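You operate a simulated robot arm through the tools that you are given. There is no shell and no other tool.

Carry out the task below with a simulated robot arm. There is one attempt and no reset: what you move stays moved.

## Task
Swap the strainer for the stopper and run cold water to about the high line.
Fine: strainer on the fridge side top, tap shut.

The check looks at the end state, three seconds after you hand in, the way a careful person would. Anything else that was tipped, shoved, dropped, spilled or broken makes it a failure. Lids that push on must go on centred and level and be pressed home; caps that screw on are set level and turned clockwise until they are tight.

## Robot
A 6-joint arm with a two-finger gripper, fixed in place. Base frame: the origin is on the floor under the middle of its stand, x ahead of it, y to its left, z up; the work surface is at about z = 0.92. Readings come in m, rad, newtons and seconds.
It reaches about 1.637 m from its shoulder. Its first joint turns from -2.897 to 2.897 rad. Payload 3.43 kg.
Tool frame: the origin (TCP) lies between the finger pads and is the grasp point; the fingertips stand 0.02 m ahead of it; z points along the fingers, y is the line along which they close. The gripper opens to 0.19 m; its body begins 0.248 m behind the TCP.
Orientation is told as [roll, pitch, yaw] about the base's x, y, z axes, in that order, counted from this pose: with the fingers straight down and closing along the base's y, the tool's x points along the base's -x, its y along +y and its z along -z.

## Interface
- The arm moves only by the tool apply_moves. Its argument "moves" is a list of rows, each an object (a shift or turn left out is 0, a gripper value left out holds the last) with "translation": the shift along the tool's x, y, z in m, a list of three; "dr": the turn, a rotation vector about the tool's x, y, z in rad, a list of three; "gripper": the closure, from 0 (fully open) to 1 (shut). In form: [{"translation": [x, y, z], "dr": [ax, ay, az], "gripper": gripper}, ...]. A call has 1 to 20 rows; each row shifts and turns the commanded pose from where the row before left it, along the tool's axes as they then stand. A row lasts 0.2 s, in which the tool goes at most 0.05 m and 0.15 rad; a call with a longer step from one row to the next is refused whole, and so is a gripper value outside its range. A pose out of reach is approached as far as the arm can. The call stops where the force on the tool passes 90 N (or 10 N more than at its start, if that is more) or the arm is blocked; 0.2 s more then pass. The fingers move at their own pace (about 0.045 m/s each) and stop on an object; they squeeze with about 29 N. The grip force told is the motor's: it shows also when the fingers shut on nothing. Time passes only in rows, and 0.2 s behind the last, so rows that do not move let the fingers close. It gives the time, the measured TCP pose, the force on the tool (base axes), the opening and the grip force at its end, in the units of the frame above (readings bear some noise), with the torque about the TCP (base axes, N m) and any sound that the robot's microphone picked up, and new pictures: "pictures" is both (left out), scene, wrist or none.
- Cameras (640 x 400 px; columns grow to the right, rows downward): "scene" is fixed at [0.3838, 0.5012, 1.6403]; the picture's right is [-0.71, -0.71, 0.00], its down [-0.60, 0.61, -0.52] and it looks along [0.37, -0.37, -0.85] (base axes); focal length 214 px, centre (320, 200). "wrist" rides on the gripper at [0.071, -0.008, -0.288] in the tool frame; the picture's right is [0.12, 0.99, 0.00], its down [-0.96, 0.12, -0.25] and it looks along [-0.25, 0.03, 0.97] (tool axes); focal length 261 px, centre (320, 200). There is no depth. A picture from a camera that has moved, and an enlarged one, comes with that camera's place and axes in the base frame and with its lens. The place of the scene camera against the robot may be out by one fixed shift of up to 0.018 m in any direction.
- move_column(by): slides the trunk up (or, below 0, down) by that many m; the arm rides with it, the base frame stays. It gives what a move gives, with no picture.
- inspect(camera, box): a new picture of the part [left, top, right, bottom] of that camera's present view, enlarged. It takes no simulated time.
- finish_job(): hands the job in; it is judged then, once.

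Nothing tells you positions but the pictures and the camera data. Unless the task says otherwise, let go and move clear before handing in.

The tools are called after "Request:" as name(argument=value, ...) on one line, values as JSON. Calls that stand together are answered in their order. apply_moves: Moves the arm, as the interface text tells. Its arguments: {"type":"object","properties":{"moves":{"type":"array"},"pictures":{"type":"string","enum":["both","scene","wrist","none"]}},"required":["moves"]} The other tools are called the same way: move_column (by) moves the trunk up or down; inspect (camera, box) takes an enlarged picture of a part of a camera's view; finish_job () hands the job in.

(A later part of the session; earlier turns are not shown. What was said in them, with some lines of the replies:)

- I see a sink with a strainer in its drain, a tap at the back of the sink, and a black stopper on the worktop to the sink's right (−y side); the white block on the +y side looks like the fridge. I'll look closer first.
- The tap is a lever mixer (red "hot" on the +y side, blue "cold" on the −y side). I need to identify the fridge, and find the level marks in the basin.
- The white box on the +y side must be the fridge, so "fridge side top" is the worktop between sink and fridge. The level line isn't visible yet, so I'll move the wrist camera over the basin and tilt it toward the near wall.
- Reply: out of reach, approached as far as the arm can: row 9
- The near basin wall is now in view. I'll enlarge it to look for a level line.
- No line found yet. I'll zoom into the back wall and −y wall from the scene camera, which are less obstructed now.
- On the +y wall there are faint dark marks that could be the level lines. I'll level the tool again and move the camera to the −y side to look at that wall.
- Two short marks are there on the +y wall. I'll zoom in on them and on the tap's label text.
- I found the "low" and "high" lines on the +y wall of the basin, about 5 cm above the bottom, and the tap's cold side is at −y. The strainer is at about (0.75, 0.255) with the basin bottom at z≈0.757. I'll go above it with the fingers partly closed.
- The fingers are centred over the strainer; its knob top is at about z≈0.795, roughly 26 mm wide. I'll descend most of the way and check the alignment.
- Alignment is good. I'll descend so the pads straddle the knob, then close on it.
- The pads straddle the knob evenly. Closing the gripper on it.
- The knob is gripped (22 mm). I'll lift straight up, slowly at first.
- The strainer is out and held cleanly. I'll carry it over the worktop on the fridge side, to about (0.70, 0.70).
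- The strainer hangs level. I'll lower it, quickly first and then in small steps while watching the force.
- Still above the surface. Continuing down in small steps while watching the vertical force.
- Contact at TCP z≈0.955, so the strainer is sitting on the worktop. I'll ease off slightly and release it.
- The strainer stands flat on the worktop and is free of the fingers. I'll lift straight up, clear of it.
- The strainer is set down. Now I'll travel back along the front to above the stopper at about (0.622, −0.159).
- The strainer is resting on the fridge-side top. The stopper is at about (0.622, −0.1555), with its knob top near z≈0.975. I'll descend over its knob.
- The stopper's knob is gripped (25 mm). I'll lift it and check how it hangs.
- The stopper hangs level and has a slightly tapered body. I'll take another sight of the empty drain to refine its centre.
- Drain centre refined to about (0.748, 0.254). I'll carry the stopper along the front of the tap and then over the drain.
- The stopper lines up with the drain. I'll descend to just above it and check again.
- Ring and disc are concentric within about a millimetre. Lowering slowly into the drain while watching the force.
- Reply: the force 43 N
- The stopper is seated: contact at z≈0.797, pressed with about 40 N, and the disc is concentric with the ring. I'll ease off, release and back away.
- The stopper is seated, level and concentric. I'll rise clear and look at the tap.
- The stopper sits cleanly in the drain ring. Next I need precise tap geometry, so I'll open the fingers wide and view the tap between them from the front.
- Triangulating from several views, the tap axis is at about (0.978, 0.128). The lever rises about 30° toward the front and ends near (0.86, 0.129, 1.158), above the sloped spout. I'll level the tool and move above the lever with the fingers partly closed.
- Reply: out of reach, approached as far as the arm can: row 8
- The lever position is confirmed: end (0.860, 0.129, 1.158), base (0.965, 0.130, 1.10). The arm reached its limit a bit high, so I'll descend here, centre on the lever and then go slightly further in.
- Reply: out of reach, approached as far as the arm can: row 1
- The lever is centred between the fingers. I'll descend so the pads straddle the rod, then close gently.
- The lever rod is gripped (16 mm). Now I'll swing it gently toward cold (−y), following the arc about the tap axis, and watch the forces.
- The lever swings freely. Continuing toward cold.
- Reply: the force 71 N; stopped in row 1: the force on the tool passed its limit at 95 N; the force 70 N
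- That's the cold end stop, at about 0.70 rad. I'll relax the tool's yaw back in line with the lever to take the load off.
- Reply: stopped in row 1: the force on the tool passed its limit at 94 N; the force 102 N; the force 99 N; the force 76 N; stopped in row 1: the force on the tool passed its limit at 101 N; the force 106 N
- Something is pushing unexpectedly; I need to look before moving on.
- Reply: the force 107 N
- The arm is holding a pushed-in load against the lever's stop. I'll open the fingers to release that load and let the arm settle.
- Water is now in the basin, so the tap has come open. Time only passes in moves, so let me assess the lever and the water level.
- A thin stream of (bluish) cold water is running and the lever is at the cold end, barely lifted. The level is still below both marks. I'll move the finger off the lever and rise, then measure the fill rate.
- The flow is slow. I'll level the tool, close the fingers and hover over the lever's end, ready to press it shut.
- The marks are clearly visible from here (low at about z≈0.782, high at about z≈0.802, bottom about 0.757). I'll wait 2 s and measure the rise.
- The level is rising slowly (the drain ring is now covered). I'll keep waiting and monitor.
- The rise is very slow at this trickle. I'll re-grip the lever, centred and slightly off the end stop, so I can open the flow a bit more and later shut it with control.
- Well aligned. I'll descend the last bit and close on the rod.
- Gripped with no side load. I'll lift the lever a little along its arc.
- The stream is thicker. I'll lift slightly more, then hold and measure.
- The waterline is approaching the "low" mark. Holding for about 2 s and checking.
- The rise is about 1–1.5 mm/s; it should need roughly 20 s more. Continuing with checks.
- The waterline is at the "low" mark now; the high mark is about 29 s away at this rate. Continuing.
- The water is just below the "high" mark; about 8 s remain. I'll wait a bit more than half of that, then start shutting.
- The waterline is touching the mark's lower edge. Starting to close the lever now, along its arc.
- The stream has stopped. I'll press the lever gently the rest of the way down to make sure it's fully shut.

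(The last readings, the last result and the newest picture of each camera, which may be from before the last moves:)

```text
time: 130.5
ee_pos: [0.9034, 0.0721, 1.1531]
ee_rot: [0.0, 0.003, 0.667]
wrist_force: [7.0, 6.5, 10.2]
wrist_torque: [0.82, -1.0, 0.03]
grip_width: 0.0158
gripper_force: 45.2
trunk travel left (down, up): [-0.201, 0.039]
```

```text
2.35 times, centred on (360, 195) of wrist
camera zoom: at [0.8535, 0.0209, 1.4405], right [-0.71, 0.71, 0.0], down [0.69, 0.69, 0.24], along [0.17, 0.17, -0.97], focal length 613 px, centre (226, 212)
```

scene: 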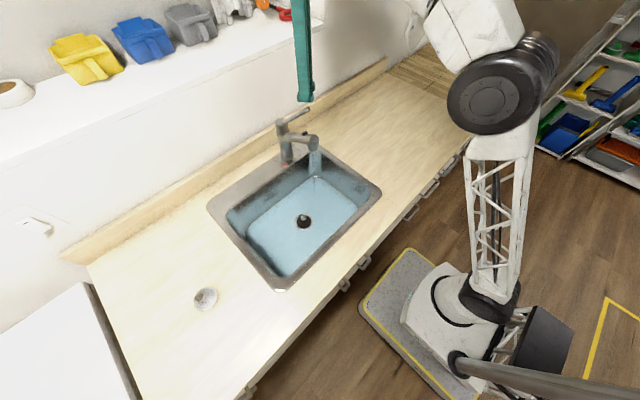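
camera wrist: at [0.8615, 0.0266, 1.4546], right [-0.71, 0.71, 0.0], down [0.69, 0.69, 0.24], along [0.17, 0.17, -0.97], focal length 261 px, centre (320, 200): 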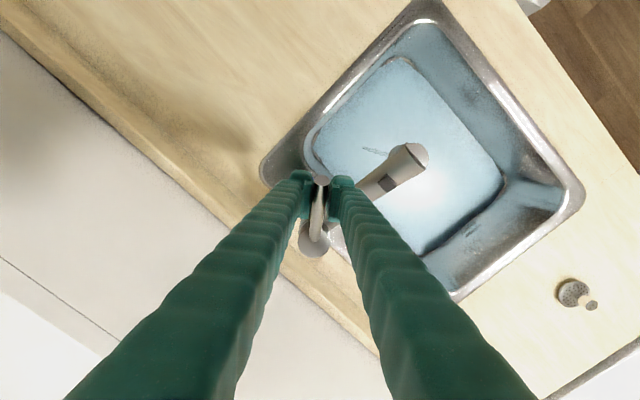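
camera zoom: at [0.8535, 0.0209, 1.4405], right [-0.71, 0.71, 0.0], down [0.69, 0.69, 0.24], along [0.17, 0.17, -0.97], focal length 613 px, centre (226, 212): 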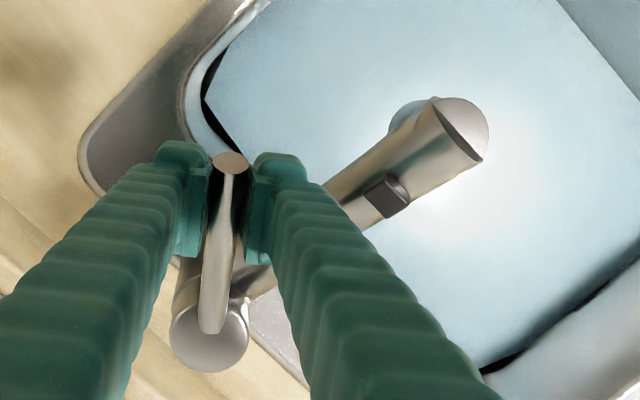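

Request:
apply_moves(moves=[{"translation": [0.0008, 0, 0.0013]}, {}], pictures="none")

Request:
apply_moves(moves=[{"translation": [0.0006, 0, 0.001]}, {}], pictures="none")

```text
time: 131.1
ee_pos: [0.9014, 0.0708, 1.1517]
ee_rot: [0.0, 0.004, 0.667]
wrist_force: [8.4, 6.1, 11.5]
wrist_torque: [0.55, -0.63, 0.03]
grip_width: 0.0158
gripper_force: 45.1
trunk travel left (down, up): [-0.201, 0.039]
```

```text
time: 131.7
ee_pos: [0.9018, 0.0712, 1.1511]
ee_rot: [0.0, 0.002, 0.667]
wrist_force: [14.6, 10.6, 24.6]
wrist_torque: [0.6, -0.76, -0.01]
grip_width: 0.0158
gripper_force: 44.9
trunk travel left (down, up): [-0.201, 0.039]
```

The lever is at its lower stop, at the height it had when shut before. I'll unload and open the fingers.

Request:
apply_moves(moves=[{"translation": [-0.0005, 0, -0.0008]}, {}, {"gripper": 0.88}, {"gripper": 0.8}, {"gripper": 0.74}, {}], pictures="wrist")

Request:
inspect(camera="wrist", box=[260, 110, 460, 280])

Request:
inspect(camera="scene", box=[240, 80, 360, 180])

Request:
inspect(camera="wrist", box=[440, 195, 520, 260])

```text
time: 133.1
ee_pos: [0.9021, 0.0716, 1.1519]
ee_rot: [0.001, 0.004, 0.665]
wrist_force: [-0.2, 0.7, -0.4]
wrist_torque: [-0.01, -0.01, -0.01]
grip_width: 0.0495
gripper_force: 0.1
trunk travel left (down, up): [-0.201, 0.039]
camera wrist: at [0.8531, 0.0203, 1.4385], right [-0.71, 0.71, 0.0], down [0.69, 0.69, 0.24], along [0.17, 0.17, -0.97], focal length 261 px, centre (320, 200)
```

wrist: 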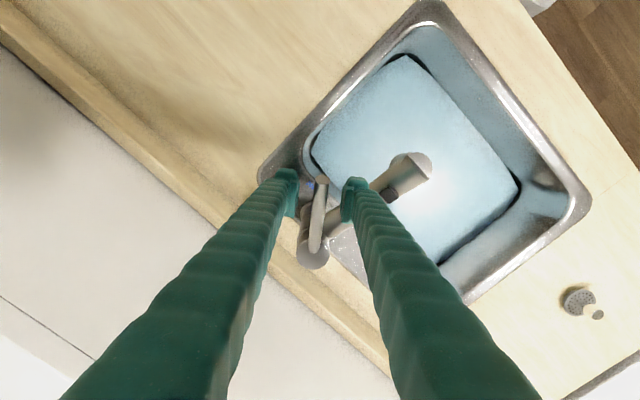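

```text
2.35 times, centred on (360, 195) of wrist
camera zoom: at [0.8531, 0.0203, 1.4385], right [-0.71, 0.71, 0.0], down [0.69, 0.69, 0.24], along [0.17, 0.17, -0.97], focal length 613 px, centre (226, 212)
```

zoom: 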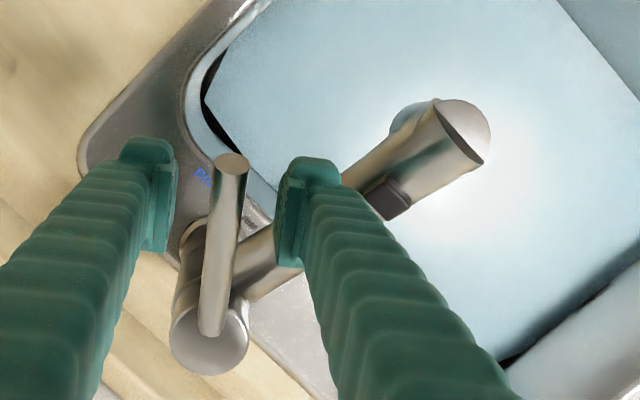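

```text
4.00 times, centred on (300, 130) of scene
camera zoom: at [0.3838, 0.5012, 1.6403], right [-0.71, -0.71, 0.0], down [-0.6, 0.61, -0.52], along [0.37, -0.37, -0.85], focal length 858 px, centre (400, 480)
```

zoom: 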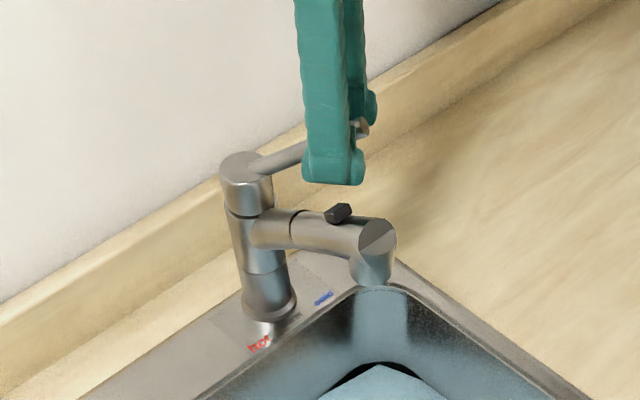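

```text
6.15 times, centred on (480, 228) of wrist
camera zoom: at [0.8531, 0.0203, 1.4385], right [-0.71, 0.71, 0.0], down [0.69, 0.69, 0.24], along [0.17, 0.17, -0.97], focal length 1604 px, centre (-665, 31)
```

zoom: 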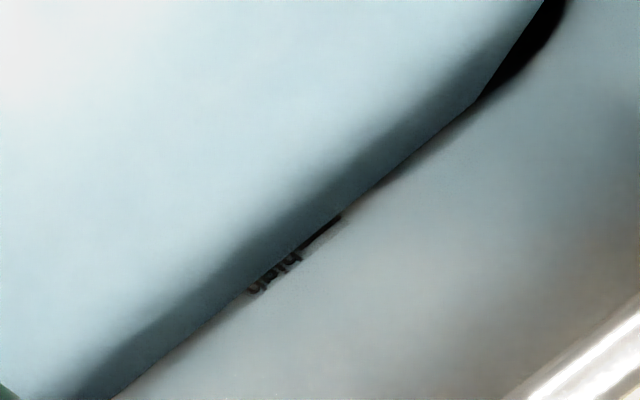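

The level is at the high mark, no stream is running, and the fingers are clear of the rod. Rising straight up and away.

Request:
apply_moves(moves=[{"translation": [0, 0, -0.015]}, {"translation": [0, 0, -0.03]}, {"translation": [0, 0, -0.03]}, {"translation": [0.03, 0, -0.02]}, {"translation": [0.045, 0, 0]}, {"translation": [0.045, 0, 0]}, {"translation": [0.045, 0, 0]}, {}], pictures="both")

Request:
inspect(camera="scene", box=[240, 90, 360, 190])

Request:
inspect(camera="scene", box=[170, 120, 400, 330])

```text
time: 134.9
ee_pos: [0.7715, -0.0314, 1.2482]
ee_rot: [-0.001, 0.004, 0.665]
wrist_force: [0.0, 0.0, 0.2]
wrist_torque: [0.03, -0.1, 0.01]
grip_width: 0.0494
gripper_force: 0.1
trunk travel left (down, up): [-0.201, 0.039]
camera wrist: at [0.7217, -0.0822, 1.536], right [-0.71, 0.71, 0.0], down [0.69, 0.69, 0.24], along [0.17, 0.17, -0.97], focal length 261 px, centre (320, 200)
```

scene: 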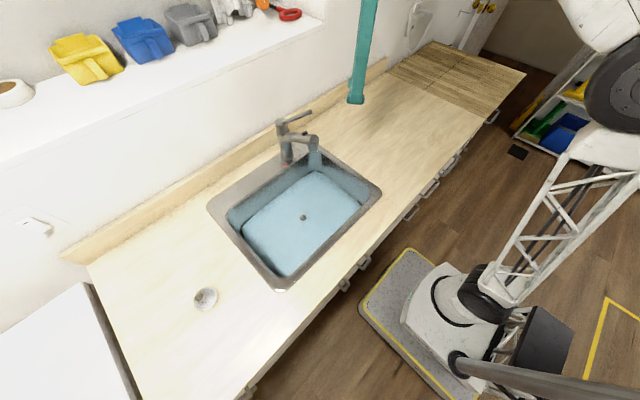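
wrist: 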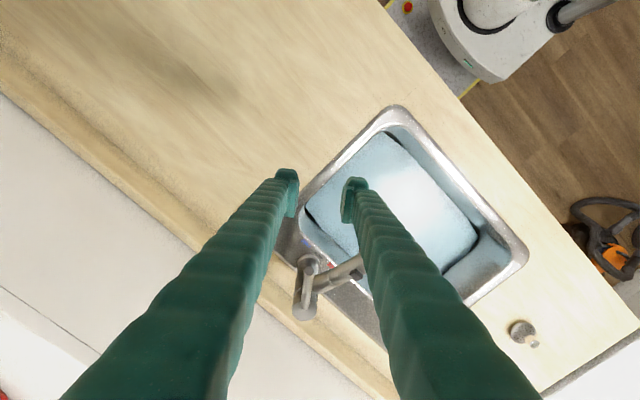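

```text
4.00 times, centred on (300, 140) of scene
camera zoom: at [0.3838, 0.5012, 1.6403], right [-0.71, -0.71, 0.0], down [-0.6, 0.61, -0.52], along [0.37, -0.37, -0.85], focal length 858 px, centre (400, 440)
```

zoom: 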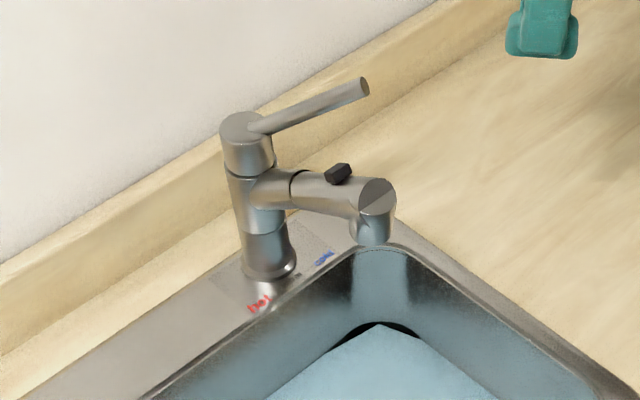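

```text
1.90 times, centred on (285, 225) of scene
camera zoom: at [0.3838, 0.5012, 1.6403], right [-0.71, -0.71, 0.0], down [-0.6, 0.61, -0.52], along [0.37, -0.37, -0.85], focal length 408 px, centre (387, 152)
```

zoom: 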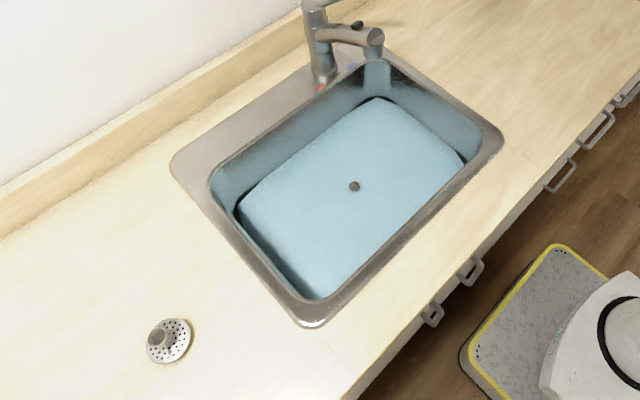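

Request:
inspect(camera="wrist", box=[420, 235, 480, 285])

Request:
apply_moves(moves=[{"translation": [0, -0.04, 0]}, {"translation": [0, -0.04, 0]}, {"dr": [0, 0, 0.13]}, {"dr": [0, 0, 0.13]}, {"dr": [0, 0, 0.13]}, {"dr": [0, 0, 0.13]}, {"dr": [0, 0, 0.13]}, {}, {}, {}], pictures="wrist")

```text
8.00 times, centred on (450, 260) of wrist
camera zoom: at [0.7217, -0.0822, 1.536], right [-0.71, 0.71, 0.0], down [0.69, 0.69, 0.24], along [0.17, 0.17, -0.97], focal length 2085 px, centre (-720, -280)
```

zoom: 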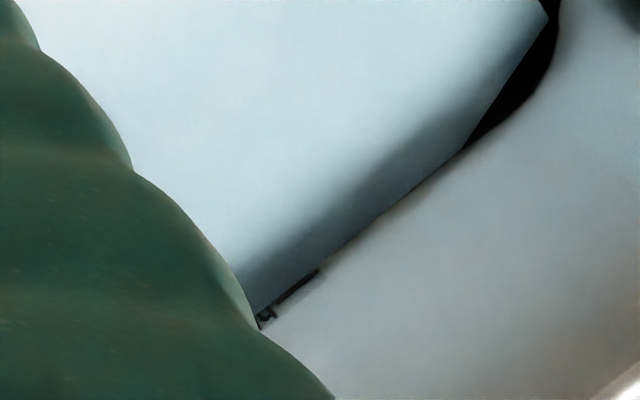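

```text
time: 137.1
ee_pos: [0.8219, -0.0937, 1.2459]
ee_rot: [-0.003, 0.005, 0.018]
wrist_force: [0.0, -0.2, -0.7]
wrist_torque: [-0.02, 0.01, 0.0]
grip_width: 0.0496
gripper_force: 0.1
trunk travel left (down, up): [-0.201, 0.039]
camera wrist: at [0.7527, -0.1042, 1.5342], right [-0.14, 0.99, 0.0], down [0.96, 0.13, 0.24], along [0.24, 0.03, -0.97], focal length 261 px, centre (320, 200)
```

wrist: 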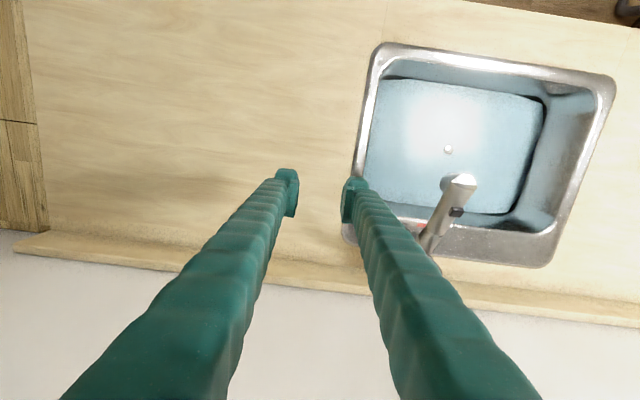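

Request:
inspect(camera="wrist", box=[520, 110, 580, 160])

Request:
inspect(camera="wrist", box=[500, 120, 560, 190])

Request:
inspect(camera="scene", box=[260, 170, 350, 250])

Request:
inspect(camera="scene", box=[180, 270, 240, 330])

Request:
inspect(camera="wrist", box=[400, 170, 500, 270])

```text
8.00 times, centred on (550, 135) of wrist
camera zoom: at [0.7527, -0.1042, 1.5342], right [-0.14, 0.99, 0.0], down [0.96, 0.13, 0.24], along [0.24, 0.03, -0.97], focal length 2085 px, centre (-1520, 720)
```

zoom: 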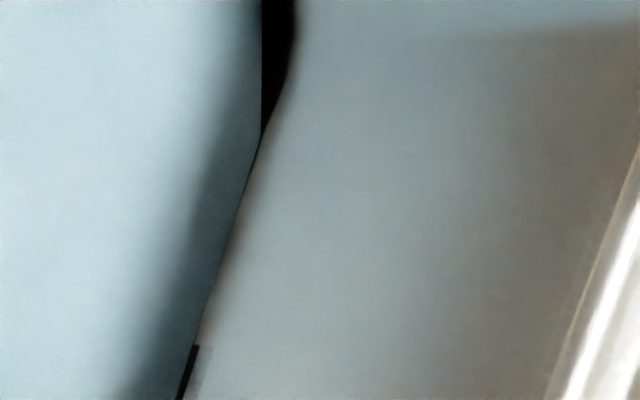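

```text
5.71 times, centred on (530, 155) of wrist
camera zoom: at [0.7527, -0.1042, 1.5342], right [-0.14, 0.99, 0.0], down [0.96, 0.13, 0.24], along [0.24, 0.03, -0.97], focal length 1489 px, centre (-880, 457)
```

zoom: 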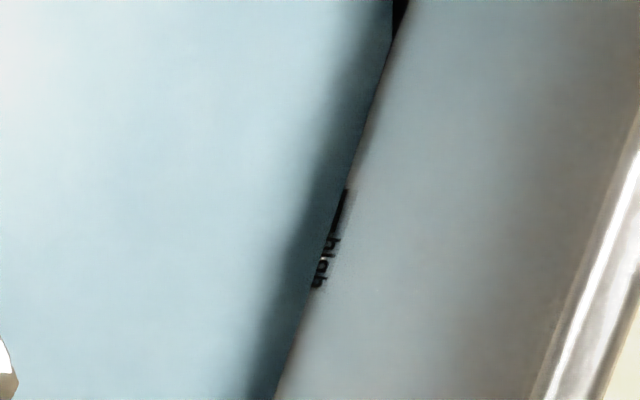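

```text
5.00 times, centred on (305, 210) of scene
camera zoom: at [0.3838, 0.5012, 1.6403], right [-0.71, -0.71, 0.0], down [-0.6, 0.61, -0.52], along [0.37, -0.37, -0.85], focal length 1072 px, centre (395, 150)
```

zoom: 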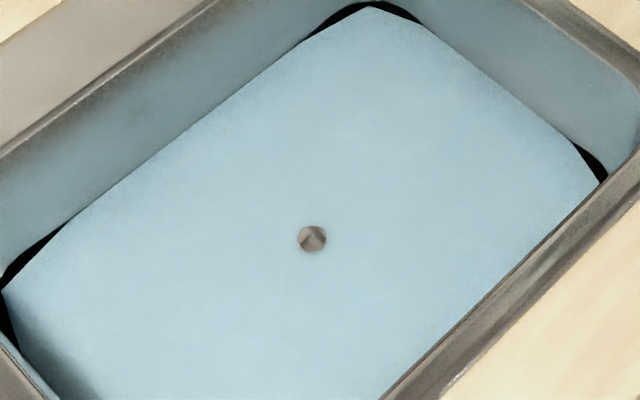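

```text
6.67 times, centred on (210, 300) of scene
camera zoom: at [0.3838, 0.5012, 1.6403], right [-0.71, -0.71, 0.0], down [-0.6, 0.61, -0.52], along [0.37, -0.37, -0.85], focal length 1430 px, centre (1053, -467)
```

zoom: 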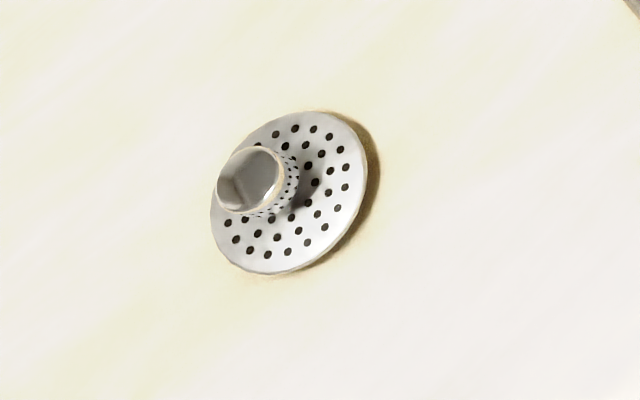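

```text
4.00 times, centred on (450, 220) of wrist
camera zoom: at [0.7527, -0.1042, 1.5342], right [-0.14, 0.99, 0.0], down [0.96, 0.13, 0.24], along [0.24, 0.03, -0.97], focal length 1043 px, centre (-200, 120)
```

zoom: 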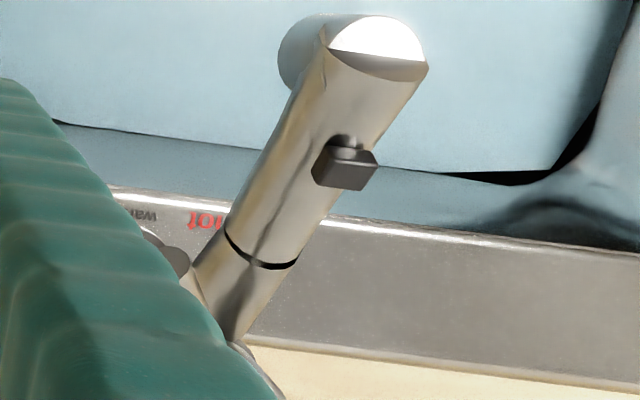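

The water sits right at the "high" mark, the spout is dry, the stopper is in place and the strainer rests on the fridge-side top. I'll retreat to a clear pose and verify the level is steady.

Request:
apply_moves(moves=[{"translation": [0.045, 0, -0.015]}, {"translation": [0.045, 0, -0.015]}, {"translation": [0.045, 0, -0.015]}, {"translation": [0.045, 0, -0.015]}, {"translation": [0.045, 0, -0.015]}, {}, {}, {}, {}, {}, {}, {}, {}, {}, {}], pictures="both")

Request:
inspect(camera="wrist", box=[400, 130, 560, 300])

Request:
inspect(camera="scene", box=[240, 90, 360, 190])

```text
time: 140.3
ee_pos: [0.597, -0.0978, 1.3217]
ee_rot: [-0.001, 0.003, 0.017]
wrist_force: [-1.0, -0.3, 0.6]
wrist_torque: [0.0, 0.01, 0.03]
grip_width: 0.0494
gripper_force: 0.0
trunk travel left (down, up): [-0.201, 0.039]
camera wrist: at [0.5275, -0.1079, 1.6095], right [-0.14, 0.99, 0.0], down [0.96, 0.13, 0.24], along [0.24, 0.03, -0.97], focal length 261 px, centre (320, 200)
```

scene: 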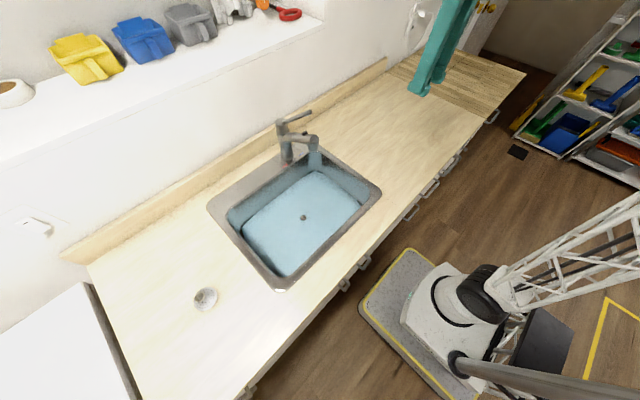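
wrist: 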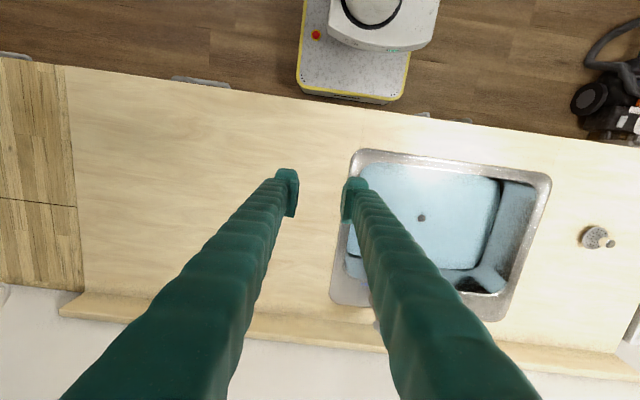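

```text
2.35 times, centred on (480, 215) of wrist
camera zoom: at [0.5275, -0.1079, 1.6095], right [-0.14, 0.99, 0.0], down [0.96, 0.13, 0.24], along [0.24, 0.03, -0.97], focal length 613 px, centre (-56, 165)
```

zoom: 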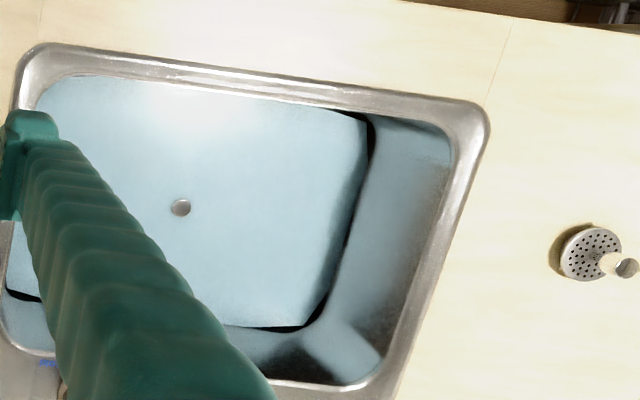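

```text
4.00 times, centred on (300, 140) of scene
camera zoom: at [0.3838, 0.5012, 1.6403], right [-0.71, -0.71, 0.0], down [-0.6, 0.61, -0.52], along [0.37, -0.37, -0.85], focal length 858 px, centre (400, 440)
```

zoom: 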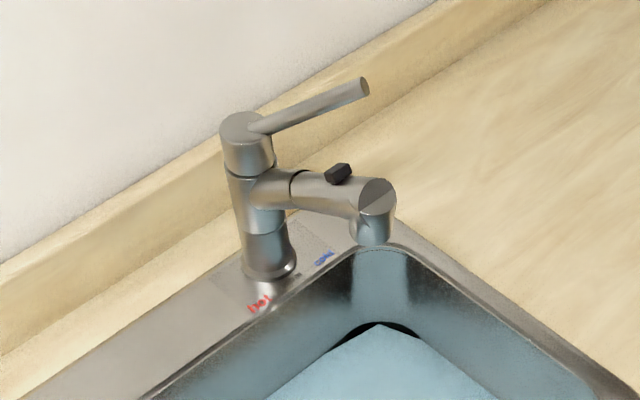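

Request:
inspect(camera="wrist", box=[480, 190, 520, 240])

Request:
apply_moves(moves=[{}, {}, {}, {}, {}, {}, {}, {}, {}, {}], pictures="none")

Request:
inspect(camera="wrist", box=[480, 190, 520, 240])

```text
8.00 times, centred on (500, 215) of wrist
camera zoom: at [0.5275, -0.1079, 1.6095], right [-0.14, 0.99, 0.0], down [0.96, 0.13, 0.24], along [0.24, 0.03, -0.97], focal length 2085 px, centre (-1120, 80)
```

zoom: 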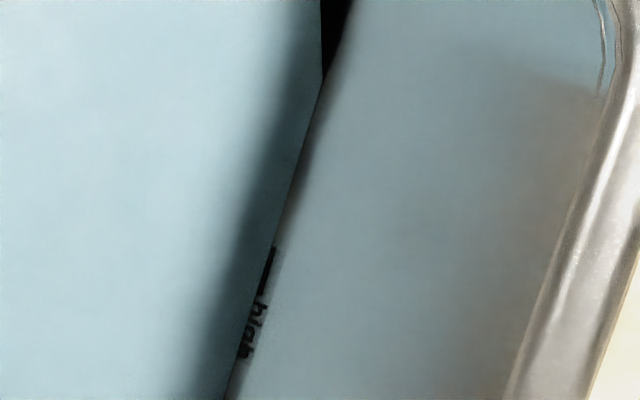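

```text
time: 142.5
ee_pos: [0.597, -0.0967, 1.3212]
ee_rot: [0.001, 0.003, 0.015]
wrist_force: [0.7, -0.5, 0.4]
wrist_torque: [-0.03, 0.01, -0.01]
grip_width: 0.0496
gripper_force: 0.0
trunk travel left (down, up): [-0.201, 0.039]
```

```text
8.00 times, centred on (500, 215) of wrist
camera zoom: at [0.5275, -0.1079, 1.6095], right [-0.14, 0.99, 0.0], down [0.96, 0.13, 0.24], along [0.24, 0.03, -0.97], focal length 2085 px, centre (-1120, 80)
```

zoom: 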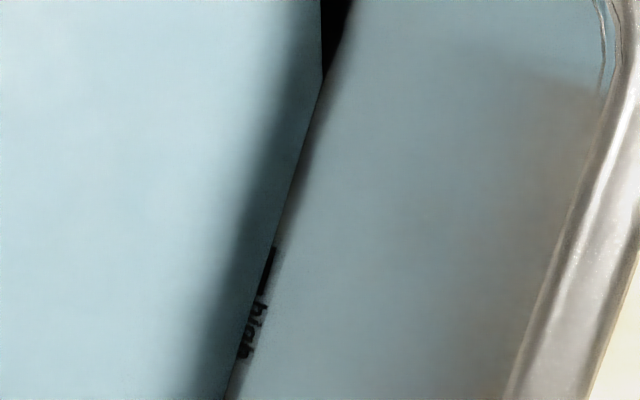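

The water stays steady at the "high" line, with no flow and no leak. The tap is shut at the cold side, the stopper is seated, the strainer is on the fridge-side worktop, and the arm is clear. I'm handing in.

Request:
finish_job()

```text
The job is handed in.
```

The job is done and handed in: the stopper is in the drain, cold water stands at the "high" line, and the tap is shut.

- **Strainer:** it is on the worktop between the sink and the fridge. It slid about 1 cm when I let go but is standing on the worktop.
- **Stopper:** it is centred in the drain ring and I pressed it down with about 40 N. The level didn't change over the last seconds I watched, so I saw no sign of a leak.
- **Water:** I took the white box on the left of the sink as the fridge. The water ran with the lever at the cold end and reached the "high" mark on the wall nearest the fridge.
- **Tap:** the lever is down at its stop and no water was running. It is still turned to the cold side rather than back to the middle.

While turning the lever I pushed it too hard against its cold end stop, at around 95 N. Freeing the gripper then opened the tap slightly before I meant to. I saw no damage to the tap, and it opened and shut normally afterwards.
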